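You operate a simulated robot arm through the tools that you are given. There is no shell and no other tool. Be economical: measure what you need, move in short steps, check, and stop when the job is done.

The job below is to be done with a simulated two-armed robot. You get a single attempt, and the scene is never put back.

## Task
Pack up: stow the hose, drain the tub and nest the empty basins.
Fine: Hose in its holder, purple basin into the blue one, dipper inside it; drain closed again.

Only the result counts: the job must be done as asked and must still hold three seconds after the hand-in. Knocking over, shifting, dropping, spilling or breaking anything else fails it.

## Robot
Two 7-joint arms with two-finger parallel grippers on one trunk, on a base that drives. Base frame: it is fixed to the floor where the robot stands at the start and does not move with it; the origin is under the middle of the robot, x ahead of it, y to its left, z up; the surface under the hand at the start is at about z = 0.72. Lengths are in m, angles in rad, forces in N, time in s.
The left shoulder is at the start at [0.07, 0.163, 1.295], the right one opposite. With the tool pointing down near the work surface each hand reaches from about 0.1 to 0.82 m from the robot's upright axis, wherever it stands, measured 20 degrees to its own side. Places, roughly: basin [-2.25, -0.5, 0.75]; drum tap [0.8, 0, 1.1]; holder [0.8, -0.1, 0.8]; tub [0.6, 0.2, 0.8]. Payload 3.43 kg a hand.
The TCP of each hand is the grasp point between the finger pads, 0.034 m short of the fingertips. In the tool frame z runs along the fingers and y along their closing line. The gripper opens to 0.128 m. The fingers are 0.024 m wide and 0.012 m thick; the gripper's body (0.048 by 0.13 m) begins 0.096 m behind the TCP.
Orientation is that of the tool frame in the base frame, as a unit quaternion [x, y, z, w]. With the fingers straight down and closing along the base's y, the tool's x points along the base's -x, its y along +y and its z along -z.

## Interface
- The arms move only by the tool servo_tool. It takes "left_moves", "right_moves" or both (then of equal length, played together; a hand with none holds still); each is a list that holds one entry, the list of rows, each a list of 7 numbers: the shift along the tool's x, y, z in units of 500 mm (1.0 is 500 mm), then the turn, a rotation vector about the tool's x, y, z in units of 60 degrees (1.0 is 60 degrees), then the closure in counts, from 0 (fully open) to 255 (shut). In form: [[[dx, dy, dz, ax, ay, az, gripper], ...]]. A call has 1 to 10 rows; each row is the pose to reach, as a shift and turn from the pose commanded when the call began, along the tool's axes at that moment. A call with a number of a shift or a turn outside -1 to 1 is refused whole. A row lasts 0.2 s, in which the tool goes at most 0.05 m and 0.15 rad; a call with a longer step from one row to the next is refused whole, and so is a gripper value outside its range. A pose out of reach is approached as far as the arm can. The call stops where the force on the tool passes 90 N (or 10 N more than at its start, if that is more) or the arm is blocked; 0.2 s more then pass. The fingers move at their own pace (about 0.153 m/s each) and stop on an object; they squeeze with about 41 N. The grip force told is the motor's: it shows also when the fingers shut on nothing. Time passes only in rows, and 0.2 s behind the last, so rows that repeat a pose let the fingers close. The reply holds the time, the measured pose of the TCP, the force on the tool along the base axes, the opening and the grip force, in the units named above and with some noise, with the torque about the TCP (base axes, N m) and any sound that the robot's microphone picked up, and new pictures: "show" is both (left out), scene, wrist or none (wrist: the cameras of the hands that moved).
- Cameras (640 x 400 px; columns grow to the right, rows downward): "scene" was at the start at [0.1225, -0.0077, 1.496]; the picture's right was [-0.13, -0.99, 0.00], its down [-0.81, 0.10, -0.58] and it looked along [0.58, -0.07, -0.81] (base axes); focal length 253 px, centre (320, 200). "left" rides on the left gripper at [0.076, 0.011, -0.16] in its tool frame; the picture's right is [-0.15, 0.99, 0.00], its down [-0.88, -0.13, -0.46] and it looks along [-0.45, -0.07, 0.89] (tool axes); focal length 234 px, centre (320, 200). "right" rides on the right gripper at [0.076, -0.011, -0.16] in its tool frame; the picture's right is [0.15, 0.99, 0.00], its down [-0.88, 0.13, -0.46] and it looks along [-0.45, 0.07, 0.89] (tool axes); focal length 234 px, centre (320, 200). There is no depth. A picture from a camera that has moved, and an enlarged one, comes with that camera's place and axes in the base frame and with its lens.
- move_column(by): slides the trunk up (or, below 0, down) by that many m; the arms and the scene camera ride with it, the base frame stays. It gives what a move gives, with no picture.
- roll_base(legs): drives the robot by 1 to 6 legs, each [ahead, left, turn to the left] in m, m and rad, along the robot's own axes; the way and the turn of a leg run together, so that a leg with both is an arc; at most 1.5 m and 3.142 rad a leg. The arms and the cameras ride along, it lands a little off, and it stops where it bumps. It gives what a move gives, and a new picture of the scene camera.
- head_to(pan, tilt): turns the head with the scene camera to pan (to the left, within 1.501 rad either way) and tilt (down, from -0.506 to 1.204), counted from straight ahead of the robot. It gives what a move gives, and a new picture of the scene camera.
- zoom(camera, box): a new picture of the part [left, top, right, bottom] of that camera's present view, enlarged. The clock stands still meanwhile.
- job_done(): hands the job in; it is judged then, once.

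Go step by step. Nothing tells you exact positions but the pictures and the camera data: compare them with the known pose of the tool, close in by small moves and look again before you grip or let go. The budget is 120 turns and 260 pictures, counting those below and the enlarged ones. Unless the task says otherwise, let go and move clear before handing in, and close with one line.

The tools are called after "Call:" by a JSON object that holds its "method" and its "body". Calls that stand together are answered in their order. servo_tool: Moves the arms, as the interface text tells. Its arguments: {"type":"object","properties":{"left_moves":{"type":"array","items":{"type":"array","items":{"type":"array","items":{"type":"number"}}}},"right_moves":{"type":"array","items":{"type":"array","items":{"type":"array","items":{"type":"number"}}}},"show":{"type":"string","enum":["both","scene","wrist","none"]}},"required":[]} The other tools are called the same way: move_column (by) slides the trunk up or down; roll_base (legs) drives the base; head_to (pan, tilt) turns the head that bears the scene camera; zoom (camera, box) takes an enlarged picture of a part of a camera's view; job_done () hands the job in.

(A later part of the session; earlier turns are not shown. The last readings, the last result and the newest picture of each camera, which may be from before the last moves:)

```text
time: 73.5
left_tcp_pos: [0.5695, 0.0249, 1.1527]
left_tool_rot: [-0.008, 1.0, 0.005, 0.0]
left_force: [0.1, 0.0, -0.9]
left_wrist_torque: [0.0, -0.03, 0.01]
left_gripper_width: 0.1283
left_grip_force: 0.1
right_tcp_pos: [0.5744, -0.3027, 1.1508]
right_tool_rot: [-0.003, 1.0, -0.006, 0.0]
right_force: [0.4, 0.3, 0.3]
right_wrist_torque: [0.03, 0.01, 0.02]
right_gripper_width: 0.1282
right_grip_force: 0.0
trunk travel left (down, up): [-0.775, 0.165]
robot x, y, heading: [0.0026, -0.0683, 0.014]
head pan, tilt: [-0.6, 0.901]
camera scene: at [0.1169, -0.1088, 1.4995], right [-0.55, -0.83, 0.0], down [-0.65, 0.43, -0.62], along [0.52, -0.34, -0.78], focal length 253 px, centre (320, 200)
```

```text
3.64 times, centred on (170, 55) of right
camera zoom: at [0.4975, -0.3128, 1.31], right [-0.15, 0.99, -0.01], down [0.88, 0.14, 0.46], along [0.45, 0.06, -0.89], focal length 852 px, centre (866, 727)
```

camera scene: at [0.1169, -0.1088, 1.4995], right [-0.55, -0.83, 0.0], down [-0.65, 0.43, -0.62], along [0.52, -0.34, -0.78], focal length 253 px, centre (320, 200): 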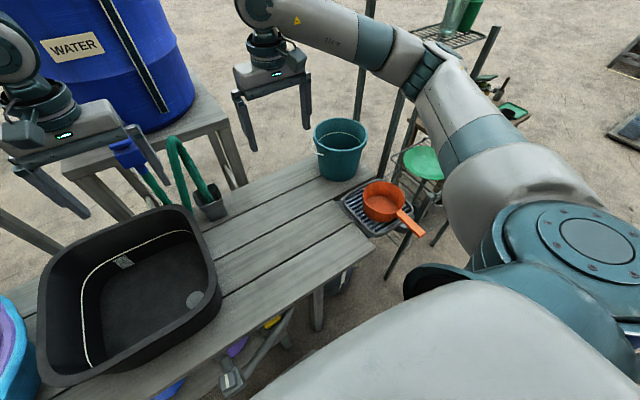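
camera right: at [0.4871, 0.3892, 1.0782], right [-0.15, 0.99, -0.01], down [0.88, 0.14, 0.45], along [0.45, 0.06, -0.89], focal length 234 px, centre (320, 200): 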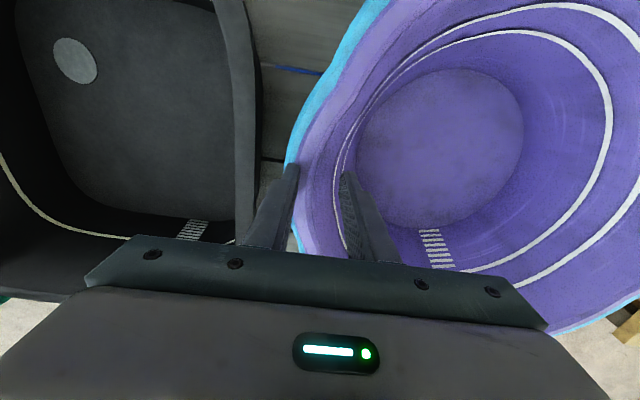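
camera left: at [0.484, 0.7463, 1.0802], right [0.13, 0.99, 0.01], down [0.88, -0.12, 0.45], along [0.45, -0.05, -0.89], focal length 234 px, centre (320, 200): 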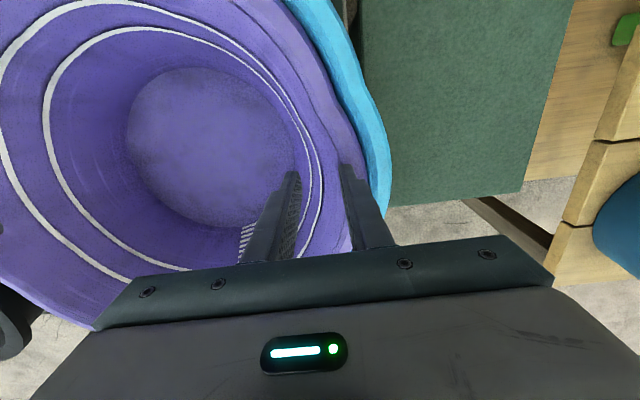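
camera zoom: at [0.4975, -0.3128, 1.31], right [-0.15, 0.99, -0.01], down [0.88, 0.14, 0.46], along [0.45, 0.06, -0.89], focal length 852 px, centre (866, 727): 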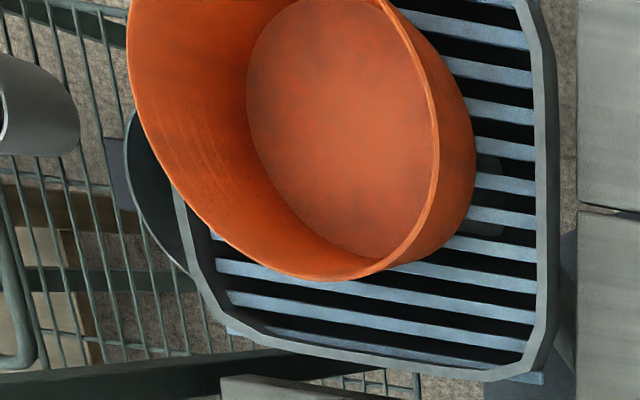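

The dipper's rim is at about z 0.877 and its cup centre at about (0.447, -0.566). The handle runs along -x near y = -0.556. I'll bring the right hand above the handle's root.

Call:
{"method": "servo_tool", "body": {"right_moves": [[[0.056, -0.063, 0.025, 0, 0, 0, 90], [0.112, -0.126, 0.05, 0, 0, 0, 90], [0.168, -0.19, 0.075, 0, 0, 0, 90], [0.225, -0.253, 0.1, 0, 0, 0, 90], [0.281, -0.316, 0.125, 0, 0, 0, 90], [0.337, -0.38, 0.15, 0, 0, 0, 90], [0.393, -0.443, 0.175, 0, 0, 0, 90], [0.45, -0.506, 0.2, 0, 0, 0, 90]]], "show": "both"}}

Call:
{"method": "zoom", "body": {"camera": "scene", "box": [330, 120, 470, 260]}}

```text
time: 75.3
left_tcp_pos: [0.5676, 0.0272, 1.1538]
left_tool_rot: [-0.008, 1.0, 0.005, 0.0]
left_force: [-0.6, 0.5, -0.2]
left_wrist_torque: [-0.02, -0.05, -0.02]
left_gripper_width: 0.128
left_grip_force: 0.1
right_tcp_pos: [0.3503, -0.5564, 1.0538]
right_tool_rot: [-0.005, 1.0, -0.006, 0.001]
right_force: [-0.1, -0.8, -0.1]
right_wrist_torque: [-0.02, 0.0, 0.0]
right_gripper_width: 0.0828
right_grip_force: 0.1
trunk travel left (down, up): [-0.775, 0.165]
robot x, y, heading: [0.0033, -0.0674, 0.018]
head pan, tilt: [-0.6, 0.901]
camera scene: at [0.1146, -0.1083, 1.4997], right [-0.55, -0.83, 0.0], down [-0.65, 0.43, -0.62], along [0.52, -0.34, -0.78], focal length 253 px, centre (320, 200)
camera right: at [0.2736, -0.5663, 1.2125], right [-0.16, 0.99, -0.01], down [0.88, 0.14, 0.46], along [0.45, 0.06, -0.89], focal length 234 px, centre (320, 200)
```

scene: 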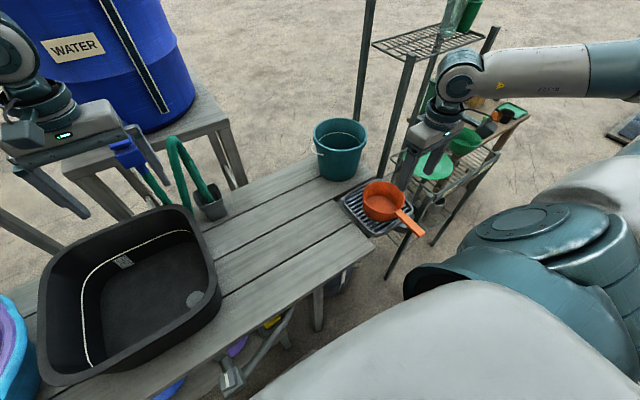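
right: 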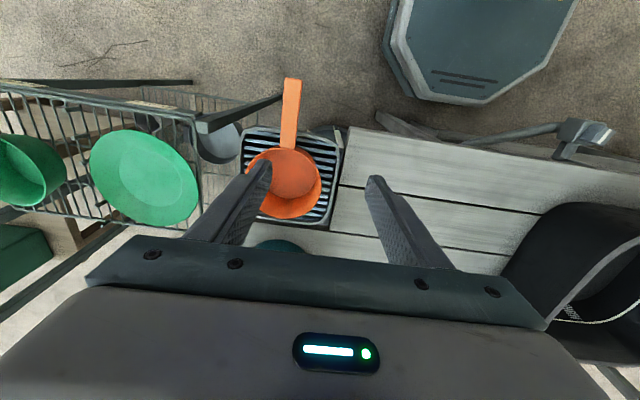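

```text
2.86 times, centred on (400, 190) of scene
camera zoom: at [0.1146, -0.1083, 1.4997], right [-0.55, -0.83, 0.0], down [-0.65, 0.43, -0.62], along [0.52, -0.34, -0.78], focal length 724 px, centre (91, 229)
```

zoom: 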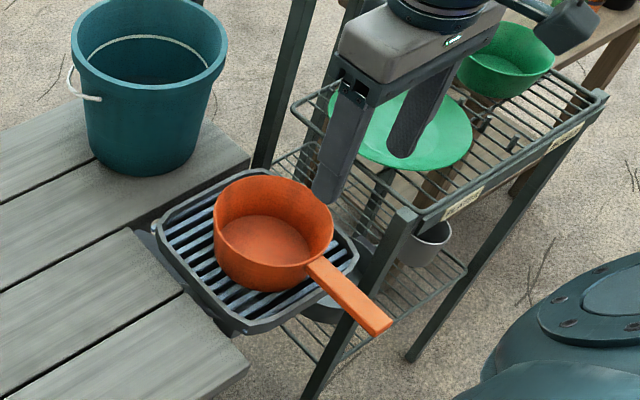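

Better triangulation puts the handle lower, at z ≈ 0.79 and y ≈ -0.61, from x ≈ 0.285 to 0.39. I'll shift and descend part way.

Call:
{"method": "servo_tool", "body": {"right_moves": [[[0, -0.055, 0.05, 0, 0, 0, 90], [0, -0.105, 0.12, 0, 0, 0, 90], [0, -0.105, 0.2, 0, 0, 0, 90], [0, -0.105, 0.29, 0, 0, 0, 90]]], "show": "both"}}

Call:
{"method": "zoom", "body": {"camera": "scene", "box": [330, 120, 470, 260]}}

```text
time: 76.3
left_tcp_pos: [0.5711, 0.0253, 1.1541]
left_tool_rot: [-0.008, 1.0, 0.006, 0.0]
left_force: [0.1, 0.7, -1.0]
left_wrist_torque: [0.01, 0.01, -0.03]
left_gripper_width: 0.1281
left_grip_force: 0.0
right_tcp_pos: [0.3512, -0.6137, 0.9062]
right_tool_rot: [-0.003, 1.0, -0.005, 0.0]
right_force: [-0.9, -0.4, -0.5]
right_wrist_torque: [0.0, 0.03, 0.02]
right_gripper_width: 0.0824
right_grip_force: 0.1
trunk travel left (down, up): [-0.775, 0.165]
robot x, y, heading: [0.003, -0.0682, 0.013]
head pan, tilt: [-0.6, 0.901]
camera scene: at [0.1172, -0.1103, 1.4995], right [-0.55, -0.83, 0.0], down [-0.65, 0.43, -0.62], along [0.52, -0.34, -0.78], focal length 253 px, centre (320, 200)
camera right: at [0.2746, -0.6232, 1.0663], right [-0.15, 0.99, -0.01], down [0.88, 0.14, 0.46], along [0.45, 0.06, -0.89], focal length 234 px, centre (320, 200)
```

scene: 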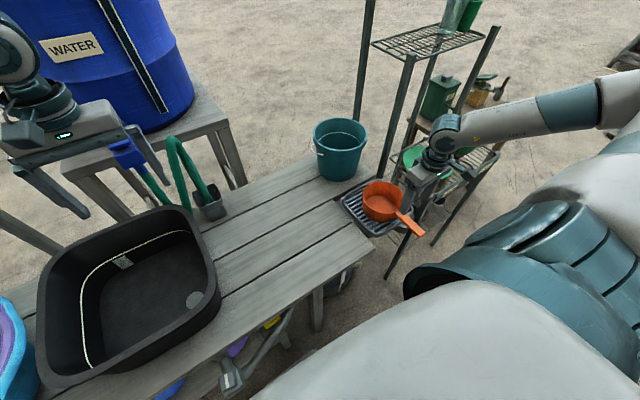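
right: 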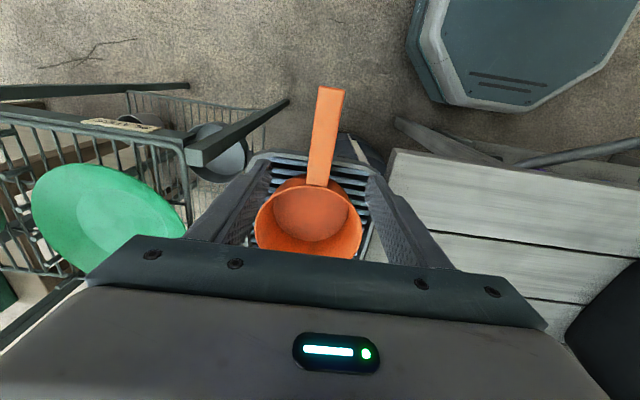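

```text
2.86 times, centred on (400, 190) of scene
camera zoom: at [0.1172, -0.1103, 1.4995], right [-0.55, -0.83, 0.0], down [-0.65, 0.43, -0.62], along [0.52, -0.34, -0.78], focal length 724 px, centre (91, 229)
```

zoom: 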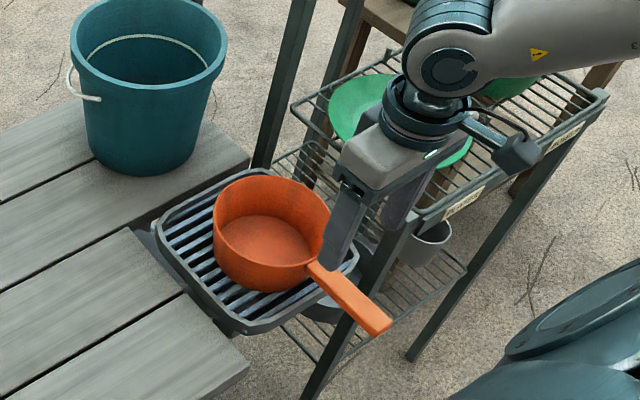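

The handle lies at y ≈ -0.613, z ≈ 0.80, just under the hand. I'll go down to it close to the cup and close.

Call:
{"method": "servo_tool", "body": {"right_moves": [[[-0.01, 0, 0.075, 0, 0, 0, 110], [-0.02, 0, 0.15, 0, 0, 0, 110], [-0.022, 0, 0.222, 0, 0, 0, 110], [-0.022, 0, 0.222, 0, 0, 0, 255], [-0.022, 0, 0.222, 0, 0, 0, 255], [-0.022, 0, 0.222, 0, 0, 0, 255]]], "show": "both"}}

Call:
{"method": "zoom", "body": {"camera": "scene", "box": [330, 120, 470, 260]}}

```text
time: 77.7
left_tcp_pos: [0.5697, 0.0257, 1.1539]
left_tool_rot: [-0.008, 1.0, 0.006, 0.0]
left_force: [0.8, 0.3, 0.2]
left_wrist_torque: [-0.04, 0.01, -0.01]
left_gripper_width: 0.128
left_grip_force: 0.1
right_tcp_pos: [0.3622, -0.6146, 0.7985]
right_tool_rot: [-0.003, 1.0, -0.006, 0.001]
right_force: [0.1, -0.5, 0.0]
right_wrist_torque: [0.0, 0.0, -0.01]
right_gripper_width: 0.0272
right_grip_force: 40.9
trunk travel left (down, up): [-0.775, 0.165]
robot x, y, heading: [0.0052, -0.0672, 0.013]
head pan, tilt: [-0.6, 0.901]
camera scene: at [0.1168, -0.109, 1.4995], right [-0.55, -0.83, 0.0], down [-0.65, 0.43, -0.62], along [0.52, -0.34, -0.78], focal length 253 px, centre (320, 200)
camera right: at [0.2862, -0.6243, 0.9579], right [-0.15, 0.99, -0.01], down [0.88, 0.14, 0.46], along [0.45, 0.06, -0.89], focal length 234 px, centre (320, 200)
```

scene: 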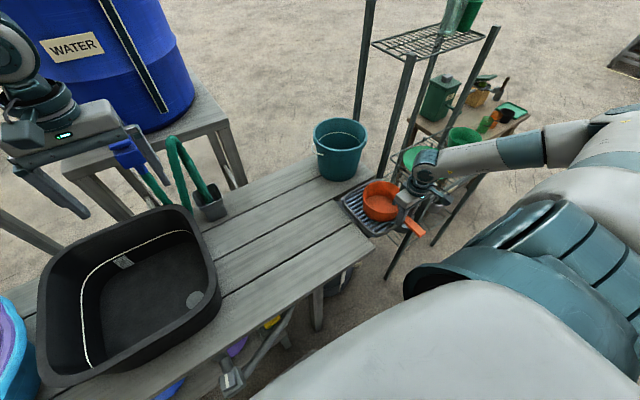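
right: 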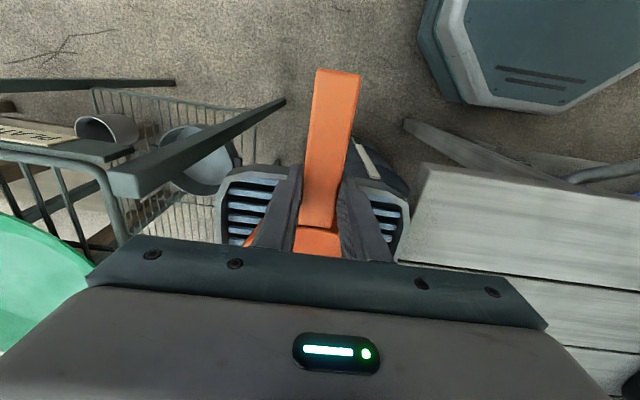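

```text
2.86 times, centred on (400, 190) of scene
camera zoom: at [0.1168, -0.109, 1.4995], right [-0.55, -0.83, 0.0], down [-0.65, 0.43, -0.62], along [0.52, -0.34, -0.78], focal length 724 px, centre (91, 229)
```

zoom: 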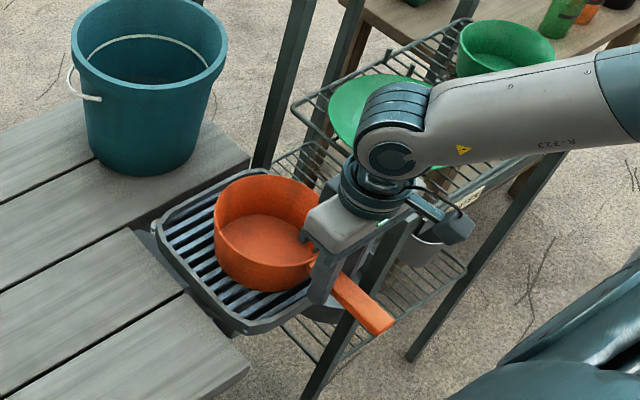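

Handle gripped (27 mm). I'll lift gently and check.

Call:
{"method": "servo_tool", "body": {"right_moves": [[[0, 0, -0.04, 0, 0, 0, 255], [0, 0, -0.1, 0, 0, 0, 255], [0, 0, -0.19, 0, 0, 0, 255], [0, 0, -0.28, 0, 0, 0, 255], [0, 0, -0.36, 0, 0, 0, 255]]], "show": "both"}}

```text
time: 78.9
left_tcp_pos: [0.5696, 0.0271, 1.1524]
left_tool_rot: [-0.008, 1.0, 0.004, 0.001]
left_force: [0.1, 0.7, -0.2]
left_wrist_torque: [-0.03, -0.03, 0.02]
left_gripper_width: 0.1281
left_grip_force: 0.1
right_tcp_pos: [0.3622, -0.6114, 0.9777]
right_tool_rot: [-0.005, 1.0, -0.005, 0.001]
right_force: [-0.2, 0.2, -0.3]
right_wrist_torque: [0.0, 0.11, 0.03]
right_gripper_width: 0.0274
right_grip_force: 41.3
trunk travel left (down, up): [-0.775, 0.165]
robot x, y, heading: [0.006, -0.0704, 0.012]
head pan, tilt: [-0.6, 0.901]
camera scene: at [0.1164, -0.1081, 1.4995], right [-0.55, -0.83, 0.0], down [-0.65, 0.43, -0.62], along [0.52, -0.34, -0.78], focal length 253 px, centre (320, 200)
camera right: at [0.2862, -0.6212, 1.1377], right [-0.15, 0.99, -0.01], down [0.88, 0.14, 0.46], along [0.45, 0.06, -0.89], focal length 234 px, centre (320, 200)
```

scene: 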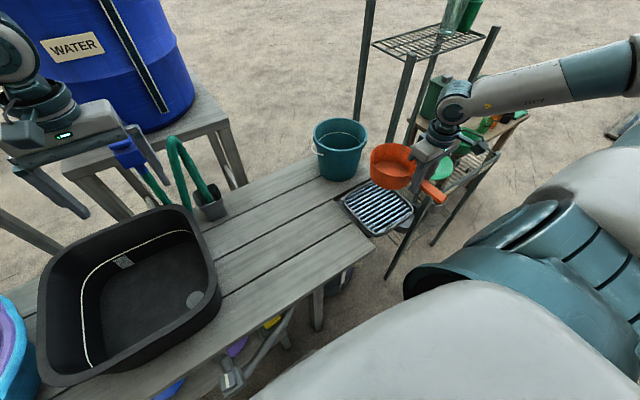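
right: 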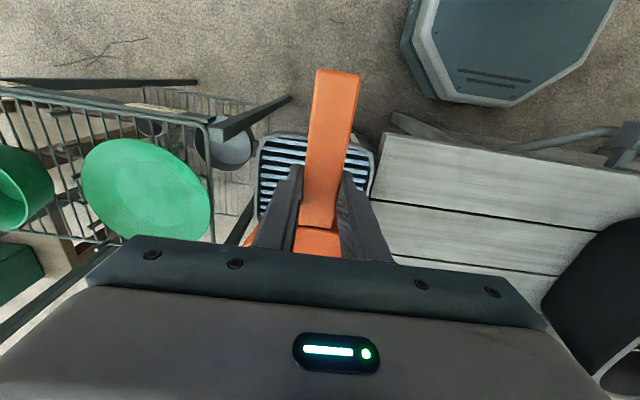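

The dipper is level in the grip. I'll raise it, move the left hand aside, and then drive left.

Call:
{"method": "servo_tool", "body": {"right_moves": [[[0, 0, -0.07, 0, 0, 0, 255], [0, 0, -0.14, 0, 0, 0, 255], [0, 0, -0.21, 0, 0, 0, 255], [0, 0, -0.28, 0, 0, 0, 255], [0, 0, -0.28, 0, 0, 0, 255]]], "left_moves": [[[0.05, 0.07, -0.02, 0, 0, 0, 0], [0.1, 0.14, -0.04, 0, 0, 0, 0], [0.15, 0.21, -0.06, 0, 0, 0, 0], [0.2, 0.28, -0.08, 0, 0, 0, 0], [0.25, 0.36, -0.1, 0, 0, 0, 0]]], "show": "none"}}

Call:
{"method": "roll_base", "body": {"legs": [[0, 0.75, 0]]}}

Call:
{"method": "head_to", "body": {"pan": 0.0, "tilt": 0.85}}

```text
time: 80.1
left_tcp_pos: [0.4385, 0.2054, 1.2047]
left_tool_rot: [-0.008, 1.0, 0.005, 0.001]
left_force: [-0.8, 0.2, 0.6]
left_wrist_torque: [-0.02, -0.01, 0.02]
left_gripper_width: 0.128
left_grip_force: 0.1
right_tcp_pos: [0.3593, -0.6066, 1.1173]
right_tool_rot: [-0.003, 1.0, -0.007, 0.002]
right_force: [-0.4, 0.9, -1.4]
right_wrist_torque: [0.0, 0.08, -0.03]
right_gripper_width: 0.0271
right_grip_force: 40.5
trunk travel left (down, up): [-0.775, 0.165]
robot x, y, heading: [0.0054, -0.0712, 0.013]
head pan, tilt: [-0.6, 0.901]
```

```text
time: 84.3
left_tcp_pos: [0.4337, 0.9693, 1.2055]
left_tool_rot: [-0.006, 1.0, 0.005, 0.0]
left_force: [0.7, 0.6, -0.7]
left_wrist_torque: [-0.02, -0.02, 0.01]
left_gripper_width: 0.128
left_grip_force: 0.0
right_tcp_pos: [0.3504, 0.1597, 1.1154]
right_tool_rot: [-0.003, 1.0, -0.005, 0.001]
right_force: [0.1, -0.5, -1.1]
right_wrist_torque: [0.0, 0.09, 0.0]
right_gripper_width: 0.027
right_grip_force: 40.7
trunk travel left (down, up): [-0.775, 0.165]
robot x, y, heading: [-0.0056, 0.7044, 0.008]
head pan, tilt: [-0.6, 0.901]
camera scene: at [0.1075, 0.6594, 1.4995], right [-0.56, -0.83, 0.0], down [-0.65, 0.44, -0.62], along [0.52, -0.35, -0.78], focal length 253 px, centre (320, 200)
```

scene: 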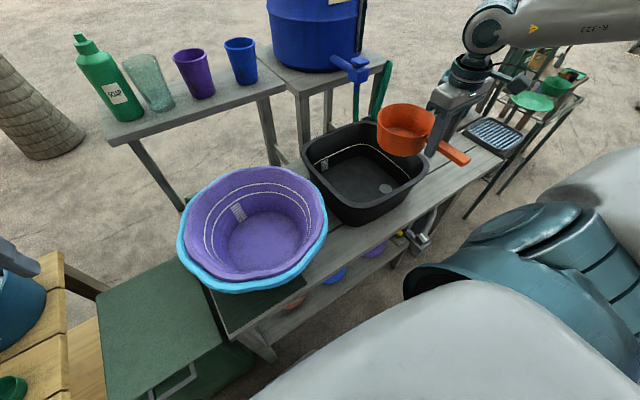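

```text
time: 85.3
left_tcp_pos: [0.4338, 0.9698, 1.2054]
left_tool_rot: [-0.005, 1.0, 0.005, -0.001]
left_force: [0.3, 1.0, 0.6]
left_wrist_torque: [0.01, 0.01, -0.01]
left_gripper_width: 0.1281
left_grip_force: 0.0
right_tcp_pos: [0.3507, 0.1597, 1.1141]
right_tool_rot: [-0.001, 1.0, -0.005, 0.001]
right_force: [-0.3, -0.3, -1.5]
right_wrist_torque: [0.03, 0.1, 0.02]
right_gripper_width: 0.027
right_grip_force: 41.0
trunk travel left (down, up): [-0.775, 0.165]
robot x, y, heading: [-0.0033, 0.704, 0.007]
head pan, tilt: [0.0, 0.85]
camera scene: at [0.1229, 0.7025, 1.5034], right [0.01, -1.0, 0.0], down [-0.75, -0.01, -0.66], along [0.66, 0.01, -0.75], focal length 253 px, centre (320, 200)
```

scene: 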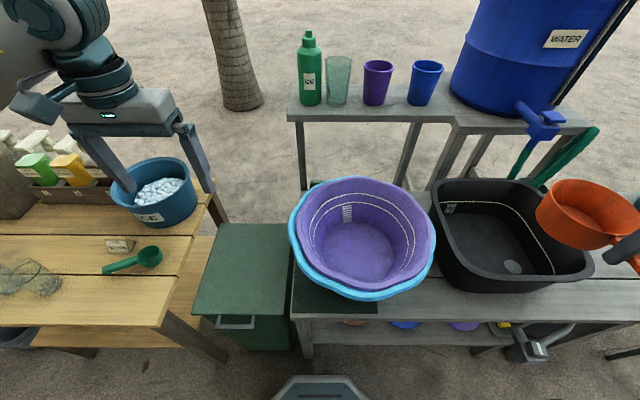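

The purple basin's centre is at about (0.556, 0.575). I'll bring the dipper over it.

Call:
{"method": "servo_tool", "body": {"right_moves": [[[-0.03, 0.082, 0, 0, 0, 0, 255], [-0.06, 0.165, 0, 0, 0, 0, 255], [-0.09, 0.247, 0, 0, 0, 0, 255], [-0.12, 0.33, 0, 0, 0, 0, 255], [-0.15, 0.412, 0, 0, 0, 0, 255], [-0.18, 0.494, 0, 0, 0, 0, 255], [-0.21, 0.577, 0, 0, 0, 0, 255], [-0.24, 0.659, 0, 0, 0, 0, 255], [-0.27, 0.742, 0, 0, 0, 0, 255], [-0.3, 0.824, 0, 0, 0, 0, 255]]], "show": "both"}}

```text
time: 87.5
left_tcp_pos: [0.4367, 0.9698, 1.2046]
left_tool_rot: [-0.005, 1.0, 0.005, -0.001]
left_force: [0.6, -0.5, -0.5]
left_wrist_torque: [0.04, 0.06, -0.03]
left_gripper_width: 0.1278
left_grip_force: 0.1
right_tcp_pos: [0.5006, 0.5704, 1.1108]
right_tool_rot: [0.001, 1.0, -0.006, -0.001]
right_force: [0.3, -0.4, -1.1]
right_wrist_torque: [-0.01, 0.13, 0.02]
right_gripper_width: 0.0271
right_grip_force: 41.5
trunk travel left (down, up): [-0.775, 0.165]
robot x, y, heading: [-0.0048, 0.6981, 0.008]
head pan, tilt: [0.0, 0.85]
camera scene: at [0.1268, 0.703, 1.5031], right [0.01, -1.0, 0.0], down [-0.75, -0.01, -0.66], along [0.66, 0.01, -0.75], focal length 253 px, centre (320, 200)
camera right: at [0.4245, 0.5602, 1.2701], right [-0.15, 0.99, -0.01], down [0.88, 0.14, 0.45], along [0.45, 0.06, -0.89], focal length 234 px, centre (320, 200)
```

scene: 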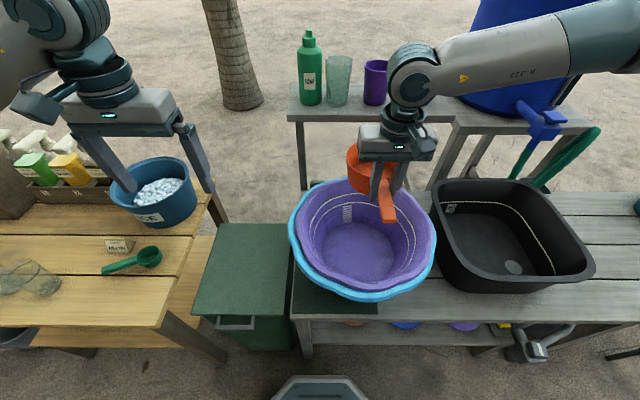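
right: 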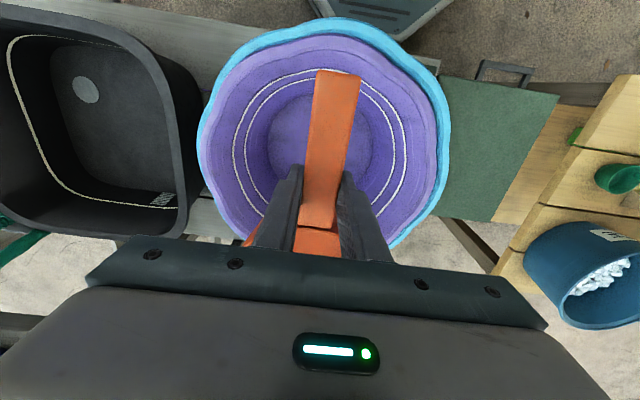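

Call:
{"method": "servo_tool", "body": {"right_moves": [[[0, 0, 0.08, 0, 0, 0, 255], [0, 0, 0.16, 0, 0, 0, 255], [0, 0, 0.24, 0, 0, 0, 255], [0, 0, 0.32, 0, 0, 0, 255], [0, 0, 0.4, 0, 0, 0, 255], [0, 0, 0.46, 0, 0, 0, 255]]], "show": "both"}}

Call:
{"method": "zoom", "body": {"camera": "scene", "box": [270, 130, 470, 310]}}

```text
time: 88.9
left_tcp_pos: [0.4335, 0.9698, 1.2059]
left_tool_rot: [-0.005, 1.0, 0.005, -0.001]
left_force: [1.0, 0.2, 1.4]
left_wrist_torque: [0.02, -0.01, -0.03]
left_gripper_width: 0.1278
left_grip_force: 0.1
right_tcp_pos: [0.4802, 0.4927, 0.9623]
right_tool_rot: [-0.002, 1.0, -0.005, 0.001]
right_force: [-0.6, -0.1, -0.1]
right_wrist_torque: [-0.02, 0.1, 0.04]
right_gripper_width: 0.0274
right_grip_force: 40.4
right hand out of reach, approached as far as the arm can: row 1, 2, 3, 4, 5, 6
trunk travel left (down, up): [-0.775, 0.165]
robot x, y, heading: [-0.0074, 0.6968, 0.015]
head pan, tilt: [0.0, 0.85]
camera scene: at [0.1228, 0.7029, 1.5035], right [0.01, -1.0, 0.0], down [-0.75, -0.01, -0.66], along [0.66, 0.01, -0.75], focal length 253 px, centre (320, 200)
camera right: at [0.4036, 0.484, 1.1227], right [-0.15, 0.99, -0.01], down [0.88, 0.14, 0.46], along [0.45, 0.06, -0.89], focal length 234 px, centre (320, 200)
```

scene: 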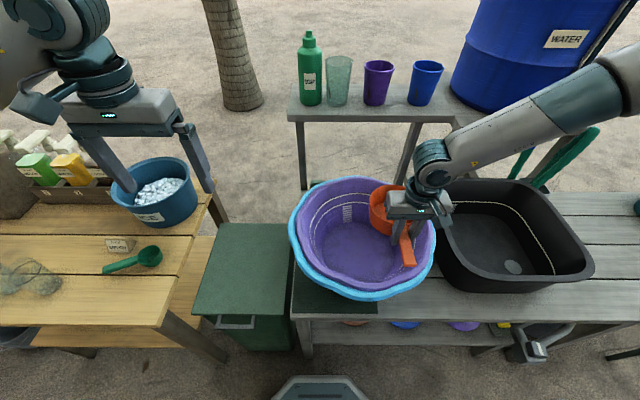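
right: 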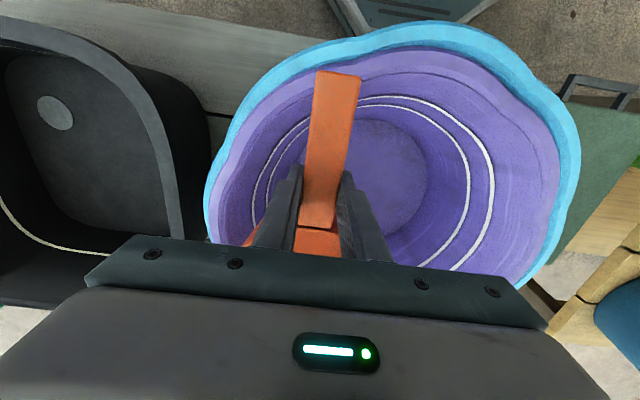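

```text
2.22 times, centred on (370, 220) of scene
camera zoom: at [0.1228, 0.7029, 1.5035], right [0.01, -1.0, 0.0], down [-0.75, -0.01, -0.66], along [0.66, 0.01, -0.75], focal length 563 px, centre (209, 156)
```

zoom: 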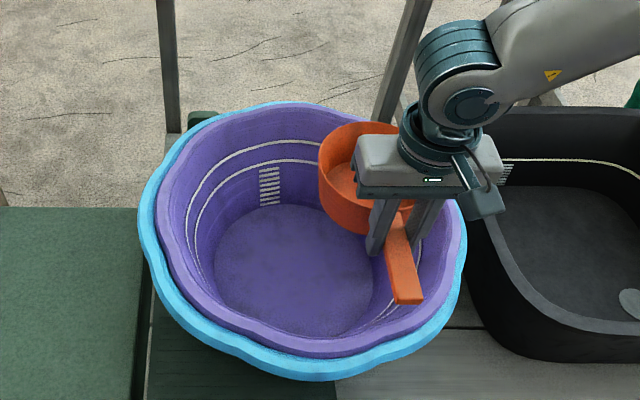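

The arm cannot reach down there from this stance; nothing was touched. I'll raise again, then reposition the base farther left.

Call:
{"method": "servo_tool", "body": {"right_moves": [[[0, 0, -0.08, 0, 0, 0, 255], [0, 0, -0.16, 0, 0, 0, 255], [0, 0, -0.24, 0, 0, 0, 255], [0, 0, -0.32, 0, 0, 0, 255]]], "show": "scene"}}

```text
time: 89.9
left_tcp_pos: [0.4312, 0.9701, 1.2048]
left_tool_rot: [-0.006, 1.0, 0.005, 0.001]
left_force: [-0.9, 0.2, 0.6]
left_wrist_torque: [0.0, -0.01, 0.02]
left_gripper_width: 0.128
left_grip_force: 0.1
right_tcp_pos: [0.4762, 0.4948, 1.1191]
right_tool_rot: [-0.002, 1.0, -0.006, 0.001]
right_force: [0.0, 0.1, -1.1]
right_wrist_torque: [-0.02, 0.08, 0.02]
right_gripper_width: 0.0272
right_grip_force: 41.0
trunk travel left (down, up): [-0.775, 0.165]
robot x, y, heading: [-0.0078, 0.6991, 0.01]
head pan, tilt: [0.0, 0.85]
camera scene: at [0.1211, 0.7034, 1.5035], right [0.01, -1.0, 0.0], down [-0.75, -0.01, -0.66], along [0.66, 0.01, -0.75], focal length 253 px, centre (320, 200)
```

scene: 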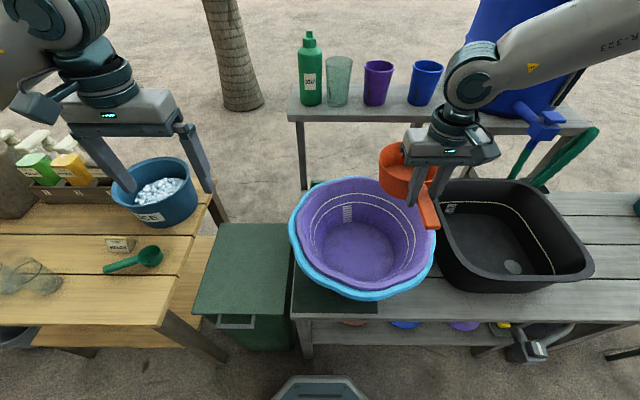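

Call:
{"method": "roll_base", "body": {"legs": [[-0.1, 0.12, 0]]}}

Call:
{"method": "servo_tool", "body": {"right_moves": [[[-0.06, -0.02, 0, 0, 0, 0, 255], [-0.12, -0.04, 0, 0, 0, 0, 255], [-0.18, -0.06, 0, 0, 0, 0, 255], [-0.24, -0.08, 0, 0, 0, 0, 255]]], "show": "both"}}

```text
time: 91.3
left_tcp_pos: [0.3344, 1.0879, 1.2046]
left_tool_rot: [-0.005, 1.0, 0.006, 0.0]
left_force: [1.0, -0.2, 0.1]
left_wrist_torque: [0.01, 0.04, 0.01]
left_gripper_width: 0.1276
left_grip_force: 0.1
right_tcp_pos: [0.3796, 0.6123, 1.1172]
right_tool_rot: [-0.001, 1.0, -0.006, 0.0]
right_force: [0.3, -0.4, -1.7]
right_wrist_torque: [0.0, 0.11, 0.01]
right_gripper_width: 0.0272
right_grip_force: 40.9
trunk travel left (down, up): [-0.775, 0.165]
robot x, y, heading: [-0.1071, 0.816, 0.009]
head pan, tilt: [0.0, 0.85]
camera scene: at [0.0254, 0.8206, 1.5032], right [0.01, -1.0, 0.0], down [-0.75, -0.01, -0.66], along [0.66, 0.01, -0.75], focal length 253 px, centre (320, 200)
```

scene: 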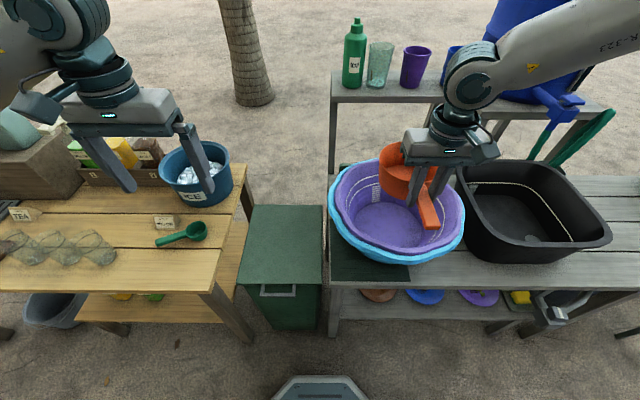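

```text
time: 92.3
left_tcp_pos: [0.3359, 1.088, 1.2051]
left_tool_rot: [-0.006, 1.0, 0.005, -0.001]
left_force: [1.1, -0.8, -1.2]
left_wrist_torque: [-0.01, 0.02, -0.01]
left_gripper_width: 0.128
left_grip_force: 0.0
right_tcp_pos: [0.5007, 0.573, 1.1186]
right_tool_rot: [-0.001, 1.0, -0.005, -0.001]
right_force: [-0.5, -0.3, -1.9]
right_wrist_torque: [0.0, 0.11, 0.01]
right_gripper_width: 0.0271
right_grip_force: 40.9
trunk travel left (down, up): [-0.775, 0.165]
robot x, y, heading: [-0.1066, 0.8203, 0.007]
head pan, tilt: [0.0, 0.85]
camera scene: at [0.0257, 0.8218, 1.5032], right [0.01, -1.0, 0.0], down [-0.75, -0.01, -0.66], along [0.66, 0.01, -0.75], focal length 253 px, centre (320, 200)
camera right: at [0.4239, 0.5635, 1.2787], right [-0.15, 0.99, -0.01], down [0.88, 0.14, 0.45], along [0.45, 0.06, -0.89], focal length 234 px, centre (320, 200)
```

scene: 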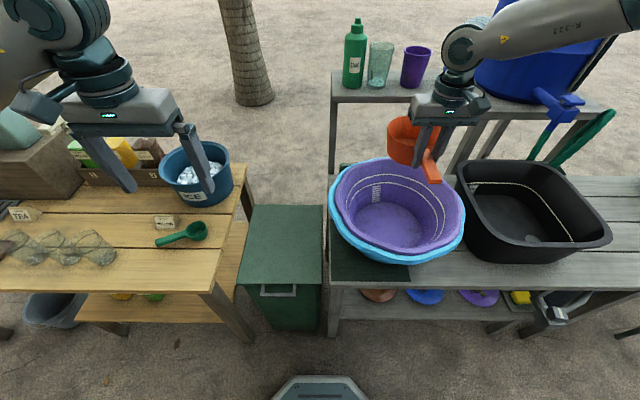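
right: 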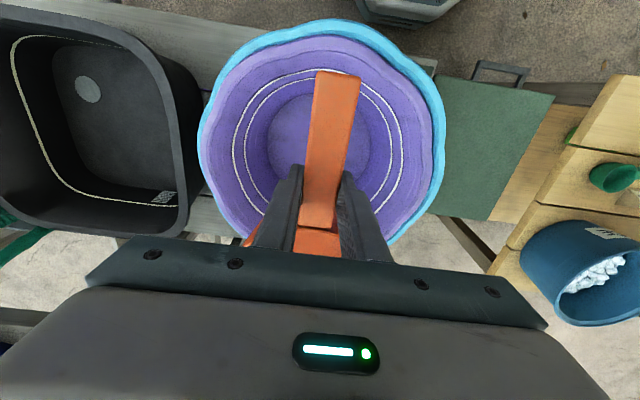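

Call:
{"method": "servo_tool", "body": {"right_moves": [[[0, 0, 0.08, 0, 0, 0, 255], [0, 0, 0.16, 0, 0, 0, 255], [0, 0, 0.24, 0, 0, 0, 255], [0, 0, 0.32, 0, 0, 0, 255], [0, 0, 0.4, 0, 0, 0, 255], [0, 0, 0.48, 0, 0, 0, 255]]], "show": "both"}}

Call:
{"method": "zoom", "body": {"camera": "scene", "box": [300, 100, 500, 280]}}

```text
time: 93.7
left_tcp_pos: [0.3333, 1.0891, 1.2053]
left_tool_rot: [-0.004, 1.0, 0.005, 0.0]
left_force: [1.0, 0.7, -0.4]
left_wrist_torque: [0.04, 0.0, 0.01]
left_gripper_width: 0.1284
left_grip_force: 0.0
right_tcp_pos: [0.4715, 0.5351, 0.9339]
right_tool_rot: [-0.001, 1.0, -0.006, 0.001]
right_force: [0.3, 0.8, -2.1]
right_wrist_torque: [-0.01, 0.09, 0.0]
right_gripper_width: 0.0271
right_grip_force: 40.8
right hand out of reach, approached as far as the arm can: row 4, 5, 6
trunk travel left (down, up): [-0.775, 0.165]
robot x, y, heading: [-0.103, 0.821, 0.002]
head pan, tilt: [0.0, 0.85]
camera scene: at [0.0237, 0.8224, 1.5034], right [0.01, -1.0, 0.0], down [-0.75, -0.01, -0.66], along [0.66, 0.01, -0.75], focal length 253 px, centre (320, 200)
camera right: at [0.3958, 0.5249, 1.0936], right [-0.15, 0.99, -0.01], down [0.88, 0.14, 0.46], along [0.45, 0.06, -0.89], focal length 234 px, centre (320, 200)
```

scene: 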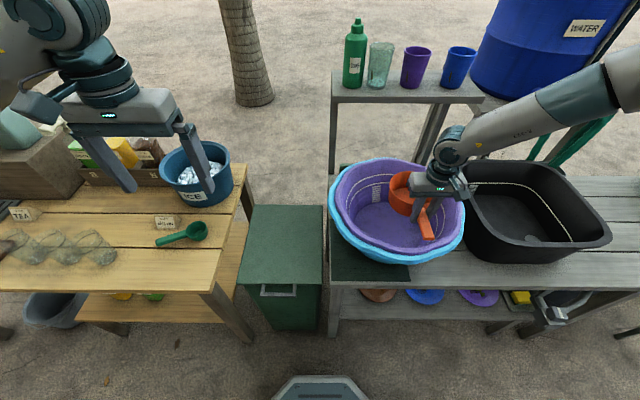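
right: 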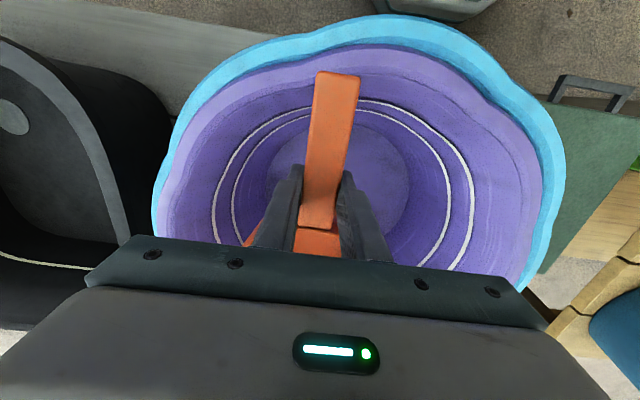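

```text
2.22 times, centred on (400, 190) of scene
camera zoom: at [0.0237, 0.8224, 1.5034], right [0.01, -1.0, 0.0], down [-0.75, -0.01, -0.66], along [0.66, 0.01, -0.75], focal length 563 px, centre (142, 222)
```

zoom: 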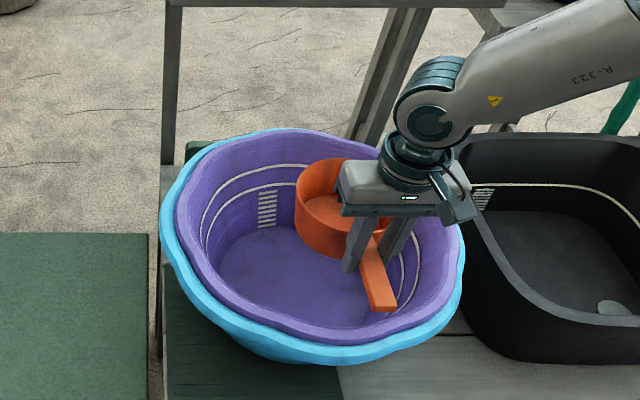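

The arm is at its limit, so I'll come back up to a comfortable pose over the basin and lower the whole trunk instead.

Call:
{"method": "servo_tool", "body": {"right_moves": [[[-0.02, 0.02, -0.06, 0, 0, 0, 255], [-0.04, 0.04, -0.12, 0, 0, 0, 255], [-0.058, 0.076, -0.19, 0, 0, 0, 255]]], "show": "none"}}

Call:
{"method": "move_column", "body": {"by": -0.12}}

Call:
{"method": "zoom", "body": {"camera": "scene", "box": [300, 100, 500, 280]}}

Call:
{"method": "zoom", "body": {"camera": "right", "box": [0, 0, 640, 400]}}

```text
time: 94.5
left_tcp_pos: [0.3343, 1.0898, 1.2045]
left_tool_rot: [-0.005, 1.0, 0.004, 0.0]
left_force: [-0.4, 0.4, 0.5]
left_wrist_torque: [0.03, -0.02, -0.03]
left_gripper_width: 0.1281
left_grip_force: 0.1
right_tcp_pos: [0.498, 0.5749, 1.0295]
right_tool_rot: [-0.001, 1.0, -0.006, 0.001]
right_force: [-0.3, 0.2, -1.1]
right_wrist_torque: [-0.02, 0.13, 0.01]
right_gripper_width: 0.027
right_grip_force: 40.6
trunk travel left (down, up): [-0.775, 0.165]
robot x, y, heading: [-0.1058, 0.8219, 0.006]
head pan, tilt: [0.0, 0.85]
```

```text
time: 96.0
left_tcp_pos: [0.3341, 1.0895, 1.0854]
left_tool_rot: [-0.005, 1.0, 0.005, 0.001]
left_force: [0.3, -0.6, -0.4]
left_wrist_torque: [0.01, -0.02, -0.01]
left_gripper_width: 0.128
left_grip_force: 0.1
right_tcp_pos: [0.4974, 0.5744, 0.9104]
right_tool_rot: [-0.001, 1.0, -0.005, 0.0]
right_force: [-0.6, 0.6, -1.5]
right_wrist_torque: [0.01, 0.1, -0.02]
right_gripper_width: 0.0271
right_grip_force: 41.2
trunk travel left (down, up): [-0.655, 0.285]
robot x, y, heading: [-0.102, 0.823, 0.007]
head pan, tilt: [0.0, 0.85]
```

```text
2.22 times, centred on (400, 190) of scene
camera zoom: at [0.0233, 0.8227, 1.3835], right [0.01, -1.0, 0.0], down [-0.75, -0.01, -0.66], along [0.66, 0.01, -0.75], focal length 563 px, centre (142, 222)
```

zoom: 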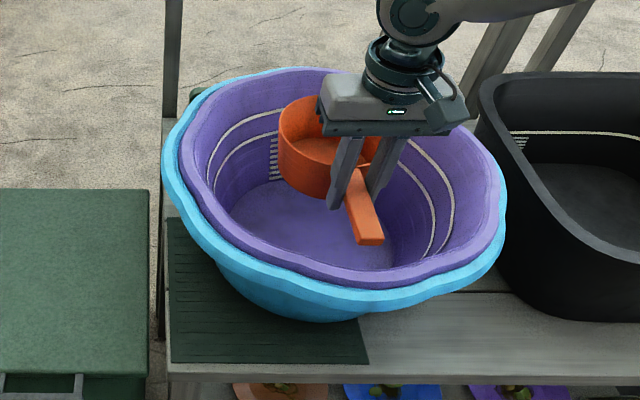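

```text
1.00 times, centred on (320, 200) of right (not enlarged: the box is as wide or as high as the picture)
camera zoom: at [0.4212, 0.5638, 1.0688], right [-0.15, 0.99, -0.01], down [0.88, 0.14, 0.46], along [0.45, 0.06, -0.89], focal length 234 px, centre (320, 200)
```

zoom: 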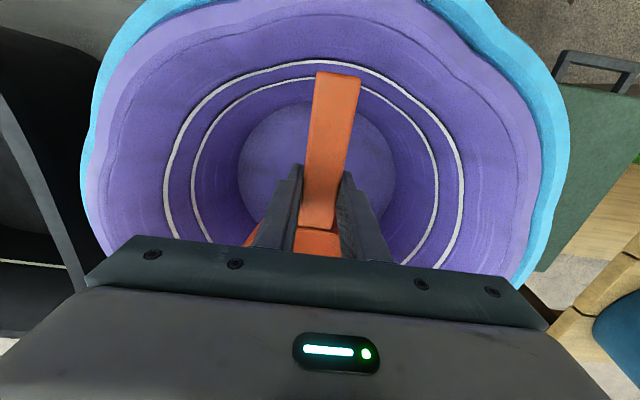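

The dipper hangs well inside. I'll lower the trunk 4 cm more, then ease down with the arm until contact.

Call:
{"method": "move_column", "body": {"by": -0.04}}

Call:
{"method": "servo_tool", "body": {"right_moves": [[[0, 0, 0.016, 0, 0, 0, 255], [0, 0, 0.032, 0, 0, 0, 255]]], "show": "none"}}

Call:
{"method": "zoom", "body": {"camera": "scene", "box": [300, 100, 500, 280]}}

```text
time: 96.8
left_tcp_pos: [0.334, 1.0905, 1.0449]
left_tool_rot: [-0.005, 1.0, 0.005, 0.0]
left_force: [0.7, 0.3, -0.4]
left_wrist_torque: [0.0, -0.01, 0.02]
left_gripper_width: 0.1281
left_grip_force: 0.0
right_tcp_pos: [0.4975, 0.5741, 0.8684]
right_tool_rot: [0.0, 1.0, -0.005, 0.001]
right_force: [-0.1, 0.2, -1.9]
right_wrist_torque: [-0.01, 0.1, 0.01]
right_gripper_width: 0.027
right_grip_force: 40.4
trunk travel left (down, up): [-0.615, 0.325]
robot x, y, heading: [-0.1061, 0.82, 0.008]
head pan, tilt: [0.0, 0.85]
```

```text
time: 97.4
left_tcp_pos: [0.3348, 1.0898, 1.0442]
left_tool_rot: [-0.006, 1.0, 0.005, 0.0]
left_force: [1.2, 0.4, -1.2]
left_wrist_torque: [-0.02, 0.02, -0.03]
left_gripper_width: 0.1281
left_grip_force: 0.1
right_tcp_pos: [0.4979, 0.5734, 0.8516]
right_tool_rot: [-0.001, 1.0, -0.006, -0.001]
right_force: [0.6, 0.7, -0.3]
right_wrist_torque: [0.01, 0.15, 0.03]
right_gripper_width: 0.0272
right_grip_force: 40.7
trunk travel left (down, up): [-0.615, 0.325]
robot x, y, heading: [-0.1041, 0.8195, 0.013]
head pan, tilt: [0.0, 0.85]
```

```text
2.22 times, centred on (400, 190) of scene
camera zoom: at [0.0237, 0.8227, 1.3434], right [0.01, -1.0, 0.0], down [-0.75, -0.01, -0.66], along [0.66, 0.01, -0.75], focal length 563 px, centre (142, 222)
```

zoom: 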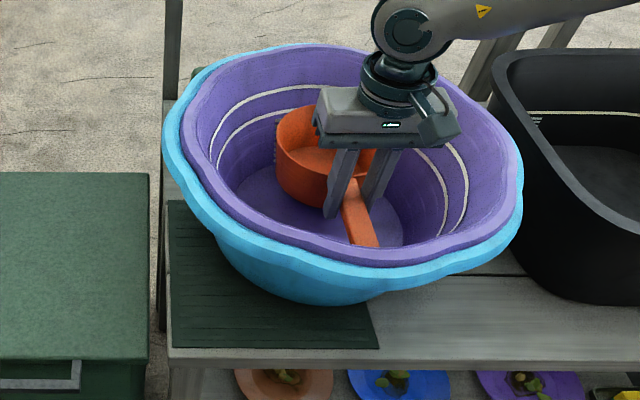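

Call:
{"method": "servo_tool", "body": {"right_moves": [[[0, 0, 0.012, 0, 0, 0, 255], [0, 0, 0.024, 0, 0, 0, 255], [0, 0, 0.036, 0, 0, 0, 255]]], "show": "none"}}

Call:
{"method": "zoom", "body": {"camera": "right", "box": [0, 0, 640, 400]}}

```text
time: 98.2
left_tcp_pos: [0.3353, 1.0895, 1.0448]
left_tool_rot: [-0.005, 1.0, 0.005, 0.0]
left_force: [-0.3, 0.0, -1.0]
left_wrist_torque: [0.02, -0.03, 0.01]
left_gripper_width: 0.1281
left_grip_force: 0.0
right_tcp_pos: [0.4965, 0.5721, 0.8348]
right_tool_rot: [-0.001, 1.0, -0.005, 0.0]
right_force: [0.6, 0.4, -1.5]
right_wrist_torque: [0.02, 0.11, -0.02]
right_gripper_width: 0.0273
right_grip_force: 40.6
trunk travel left (down, up): [-0.615, 0.325]
robot x, y, heading: [-0.1051, 0.8195, 0.006]
head pan, tilt: [0.0, 0.85]
```

```text
1.00 times, centred on (320, 200) of right (not enlarged: the box is as wide or as high as the picture)
camera zoom: at [0.4213, 0.5628, 0.9941], right [-0.15, 0.99, -0.01], down [0.88, 0.14, 0.45], along [0.45, 0.06, -0.89], focal length 234 px, centre (320, 200)
```

zoom: 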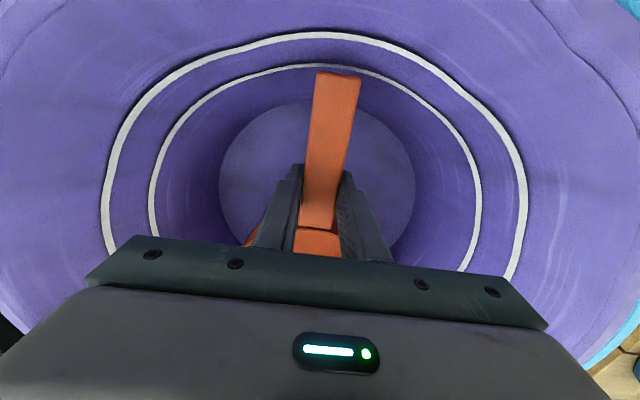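

Call:
{"method": "servo_tool", "body": {"right_moves": [[[0, 0, 0.01, 0, 0, 0, 255], [0, 0, 0.02, 0, 0, 0, 255], [0, 0, 0.03, 0, 0, 0, 255]]], "show": "none"}}

Call:
{"method": "zoom", "body": {"camera": "scene", "box": [320, 110, 480, 250]}}

```text
time: 99.0
left_tcp_pos: [0.3345, 1.0903, 1.0452]
left_tool_rot: [-0.005, 1.0, 0.004, -0.001]
left_force: [-0.2, 0.3, -0.2]
left_wrist_torque: [-0.02, 0.02, 0.03]
left_gripper_width: 0.128
left_grip_force: 0.1
right_tcp_pos: [0.4962, 0.5705, 0.8219]
right_tool_rot: [-0.001, 1.0, -0.005, 0.002]
right_force: [6.0, 1.4, 2.6]
right_wrist_torque: [0.07, 0.36, -0.15]
right_gripper_width: 0.0274
right_grip_force: 41.2
right hand out of reach, approached as far as the arm can: row 3
trunk travel left (down, up): [-0.615, 0.325]
robot x, y, heading: [-0.1045, 0.8177, 0.009]
head pan, tilt: [0.0, 0.85]
```

```text
2.86 times, centred on (400, 180) of scene
camera zoom: at [0.0239, 0.823, 1.3434], right [0.01, -1.0, 0.0], down [-0.75, -0.01, -0.66], along [0.66, 0.01, -0.75], focal length 724 px, centre (91, 257)
```

zoom: 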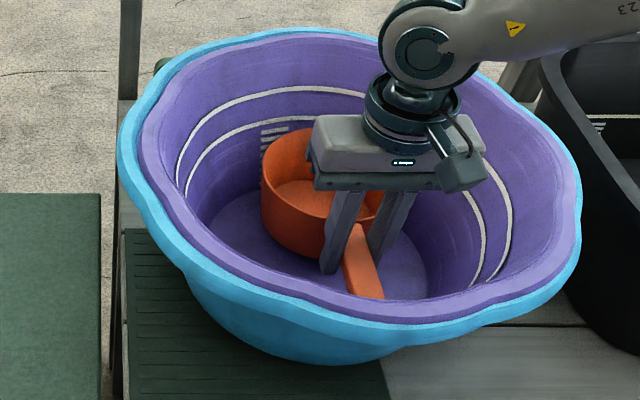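

First light contact, probably with the back wall. I'll shift 1 cm toward me and ease the trunk down a little.

Call:
{"method": "servo_tool", "body": {"right_moves": [[[0.012, 0.0, -0.004, 0, 0, 0, 255], [0.024, 0.0, -0.004, 0, 0, 0, 255]]], "show": "none"}}

Call:
{"method": "move_column", "body": {"by": -0.01}}

```text
time: 99.6
left_tcp_pos: [0.3346, 1.0895, 1.0444]
left_tool_rot: [-0.005, 1.0, 0.005, 0.0]
left_force: [-0.3, 0.1, -0.4]
left_wrist_torque: [0.01, -0.01, 0.0]
left_gripper_width: 0.1279
left_grip_force: 0.0
right_tcp_pos: [0.4843, 0.5707, 0.8234]
right_tool_rot: [-0.001, 1.0, -0.007, 0.0]
right_force: [4.7, -0.2, 0.5]
right_wrist_torque: [-0.02, 0.21, -0.06]
right_gripper_width: 0.0274
right_grip_force: 41.3
trunk travel left (down, up): [-0.615, 0.325]
robot x, y, heading: [-0.1053, 0.8209, 0.012]
head pan, tilt: [0.0, 0.85]
```

```text
time: 100.2
left_tcp_pos: [0.3343, 1.0904, 1.0339]
left_tool_rot: [-0.005, 1.0, 0.005, -0.001]
left_force: [-1.2, 0.4, 0.4]
left_wrist_torque: [0.01, 0.0, 0.0]
left_gripper_width: 0.128
left_grip_force: 0.0
right_tcp_pos: [0.4843, 0.571, 0.8147]
right_tool_rot: [-0.001, 1.0, -0.005, -0.001]
right_force: [8.1, 1.2, -0.3]
right_wrist_torque: [-0.03, 0.09, -0.12]
right_gripper_width: 0.0272
right_grip_force: 40.5
trunk travel left (down, up): [-0.605, 0.335]
robot x, y, heading: [-0.1058, 0.8207, 0.008]
head pan, tilt: [0.0, 0.85]
```

The handle end seems to touch the front wall, so I'll shift forward instead and read the force.

Call:
{"method": "servo_tool", "body": {"right_moves": [[[-0.025, 0, 0, 0, 0, 0, 255], [-0.05, 0, 0, 0, 0, 0, 255], [-0.05, 0, 0, 0, 0, 0, 255]]], "show": "none"}}

Call:
{"method": "zoom", "body": {"camera": "right", "box": [160, 20, 480, 260]}}

```text
time: 101.0
left_tcp_pos: [0.3349, 1.0908, 1.0362]
left_tool_rot: [-0.006, 1.0, 0.005, 0.0]
left_force: [-0.5, 0.0, -0.1]
left_wrist_torque: [0.0, 0.03, -0.03]
left_gripper_width: 0.1279
left_grip_force: 0.0
right_tcp_pos: [0.5061, 0.5662, 0.8169]
right_tool_rot: [-0.001, 1.0, -0.005, 0.001]
right_force: [-1.9, -0.2, -1.5]
right_wrist_torque: [-0.01, 0.15, -0.06]
right_gripper_width: 0.0273
right_grip_force: 41.3
right hand out of reach, approached as far as the arm can: row 2, 3
trunk travel left (down, up): [-0.605, 0.335]
robot x, y, heading: [-0.1045, 0.8199, 0.012]
head pan, tilt: [0.0, 0.85]
```

```text
1.67 times, centred on (320, 140) of right
camera zoom: at [0.4291, 0.5567, 0.9767], right [-0.15, 0.99, -0.01], down [0.88, 0.14, 0.46], along [0.45, 0.06, -0.89], focal length 390 px, centre (320, 300)
```

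zoom: 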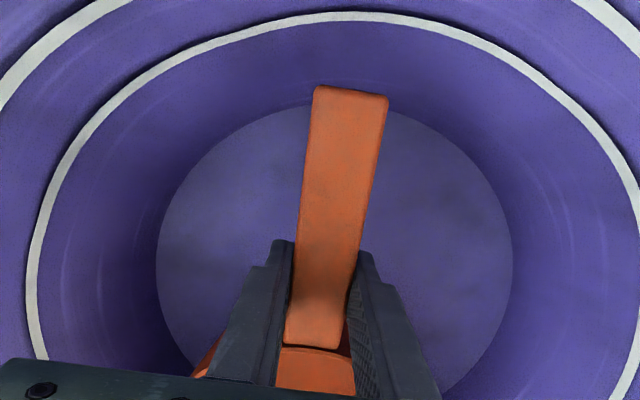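

Free again at x 0.506. I'll lower the trunk in 1 cm steps.

Call:
{"method": "move_column", "body": {"by": -0.012}}

```text
time: 101.6
left_tcp_pos: [0.3339, 1.0902, 1.023]
left_tool_rot: [-0.005, 1.0, 0.006, 0.0]
left_force: [-0.7, 1.1, 0.8]
left_wrist_torque: [0.04, -0.01, -0.05]
left_gripper_width: 0.1276
left_grip_force: 0.0
right_tcp_pos: [0.5045, 0.5663, 0.8052]
right_tool_rot: [-0.001, 1.0, -0.004, 0.002]
right_force: [-0.1, 0.2, -1.7]
right_wrist_torque: [-0.02, 0.12, -0.01]
right_gripper_width: 0.0275
right_grip_force: 41.3
trunk travel left (down, up): [-0.593, 0.347]
robot x, y, heading: [-0.1032, 0.8202, 0.011]
head pan, tilt: [0.0, 0.85]
```

Call:
{"method": "move_column", "body": {"by": -0.01}}

Call:
{"method": "zoom", "body": {"camera": "scene", "box": [320, 100, 480, 240]}}

```text
time: 102.2
left_tcp_pos: [0.3319, 1.0896, 1.0151]
left_tool_rot: [-0.005, 1.0, 0.005, 0.002]
left_force: [0.3, -0.1, 0.5]
left_wrist_torque: [-0.01, 0.03, 0.03]
left_gripper_width: 0.1279
left_grip_force: 0.0
right_tcp_pos: [0.505, 0.5667, 0.7993]
right_tool_rot: [-0.001, 1.0, -0.004, 0.004]
right_force: [-3.2, -4.5, 32.8]
right_wrist_torque: [0.03, -0.56, -0.1]
right_gripper_width: 0.0276
right_grip_force: 40.5
trunk travel left (down, up): [-0.583, 0.357]
robot x, y, heading: [-0.1045, 0.8243, 0.011]
head pan, tilt: [0.0, 0.85]
```

```text
2.86 times, centred on (400, 170) of scene
camera zoom: at [0.0199, 0.8234, 1.3123], right [0.01, -1.0, 0.0], down [-0.75, -0.01, -0.66], along [0.66, 0.01, -0.75], focal length 724 px, centre (91, 286)
```

zoom: 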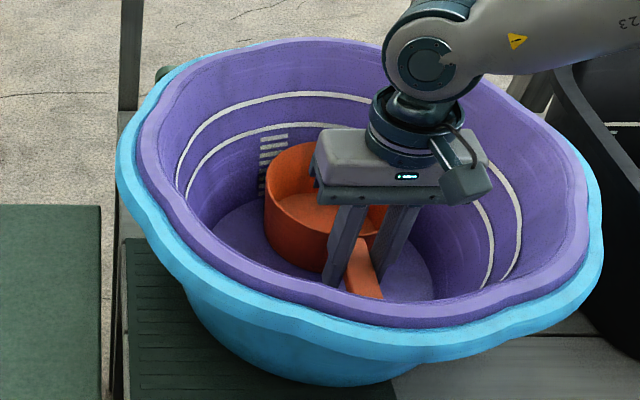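

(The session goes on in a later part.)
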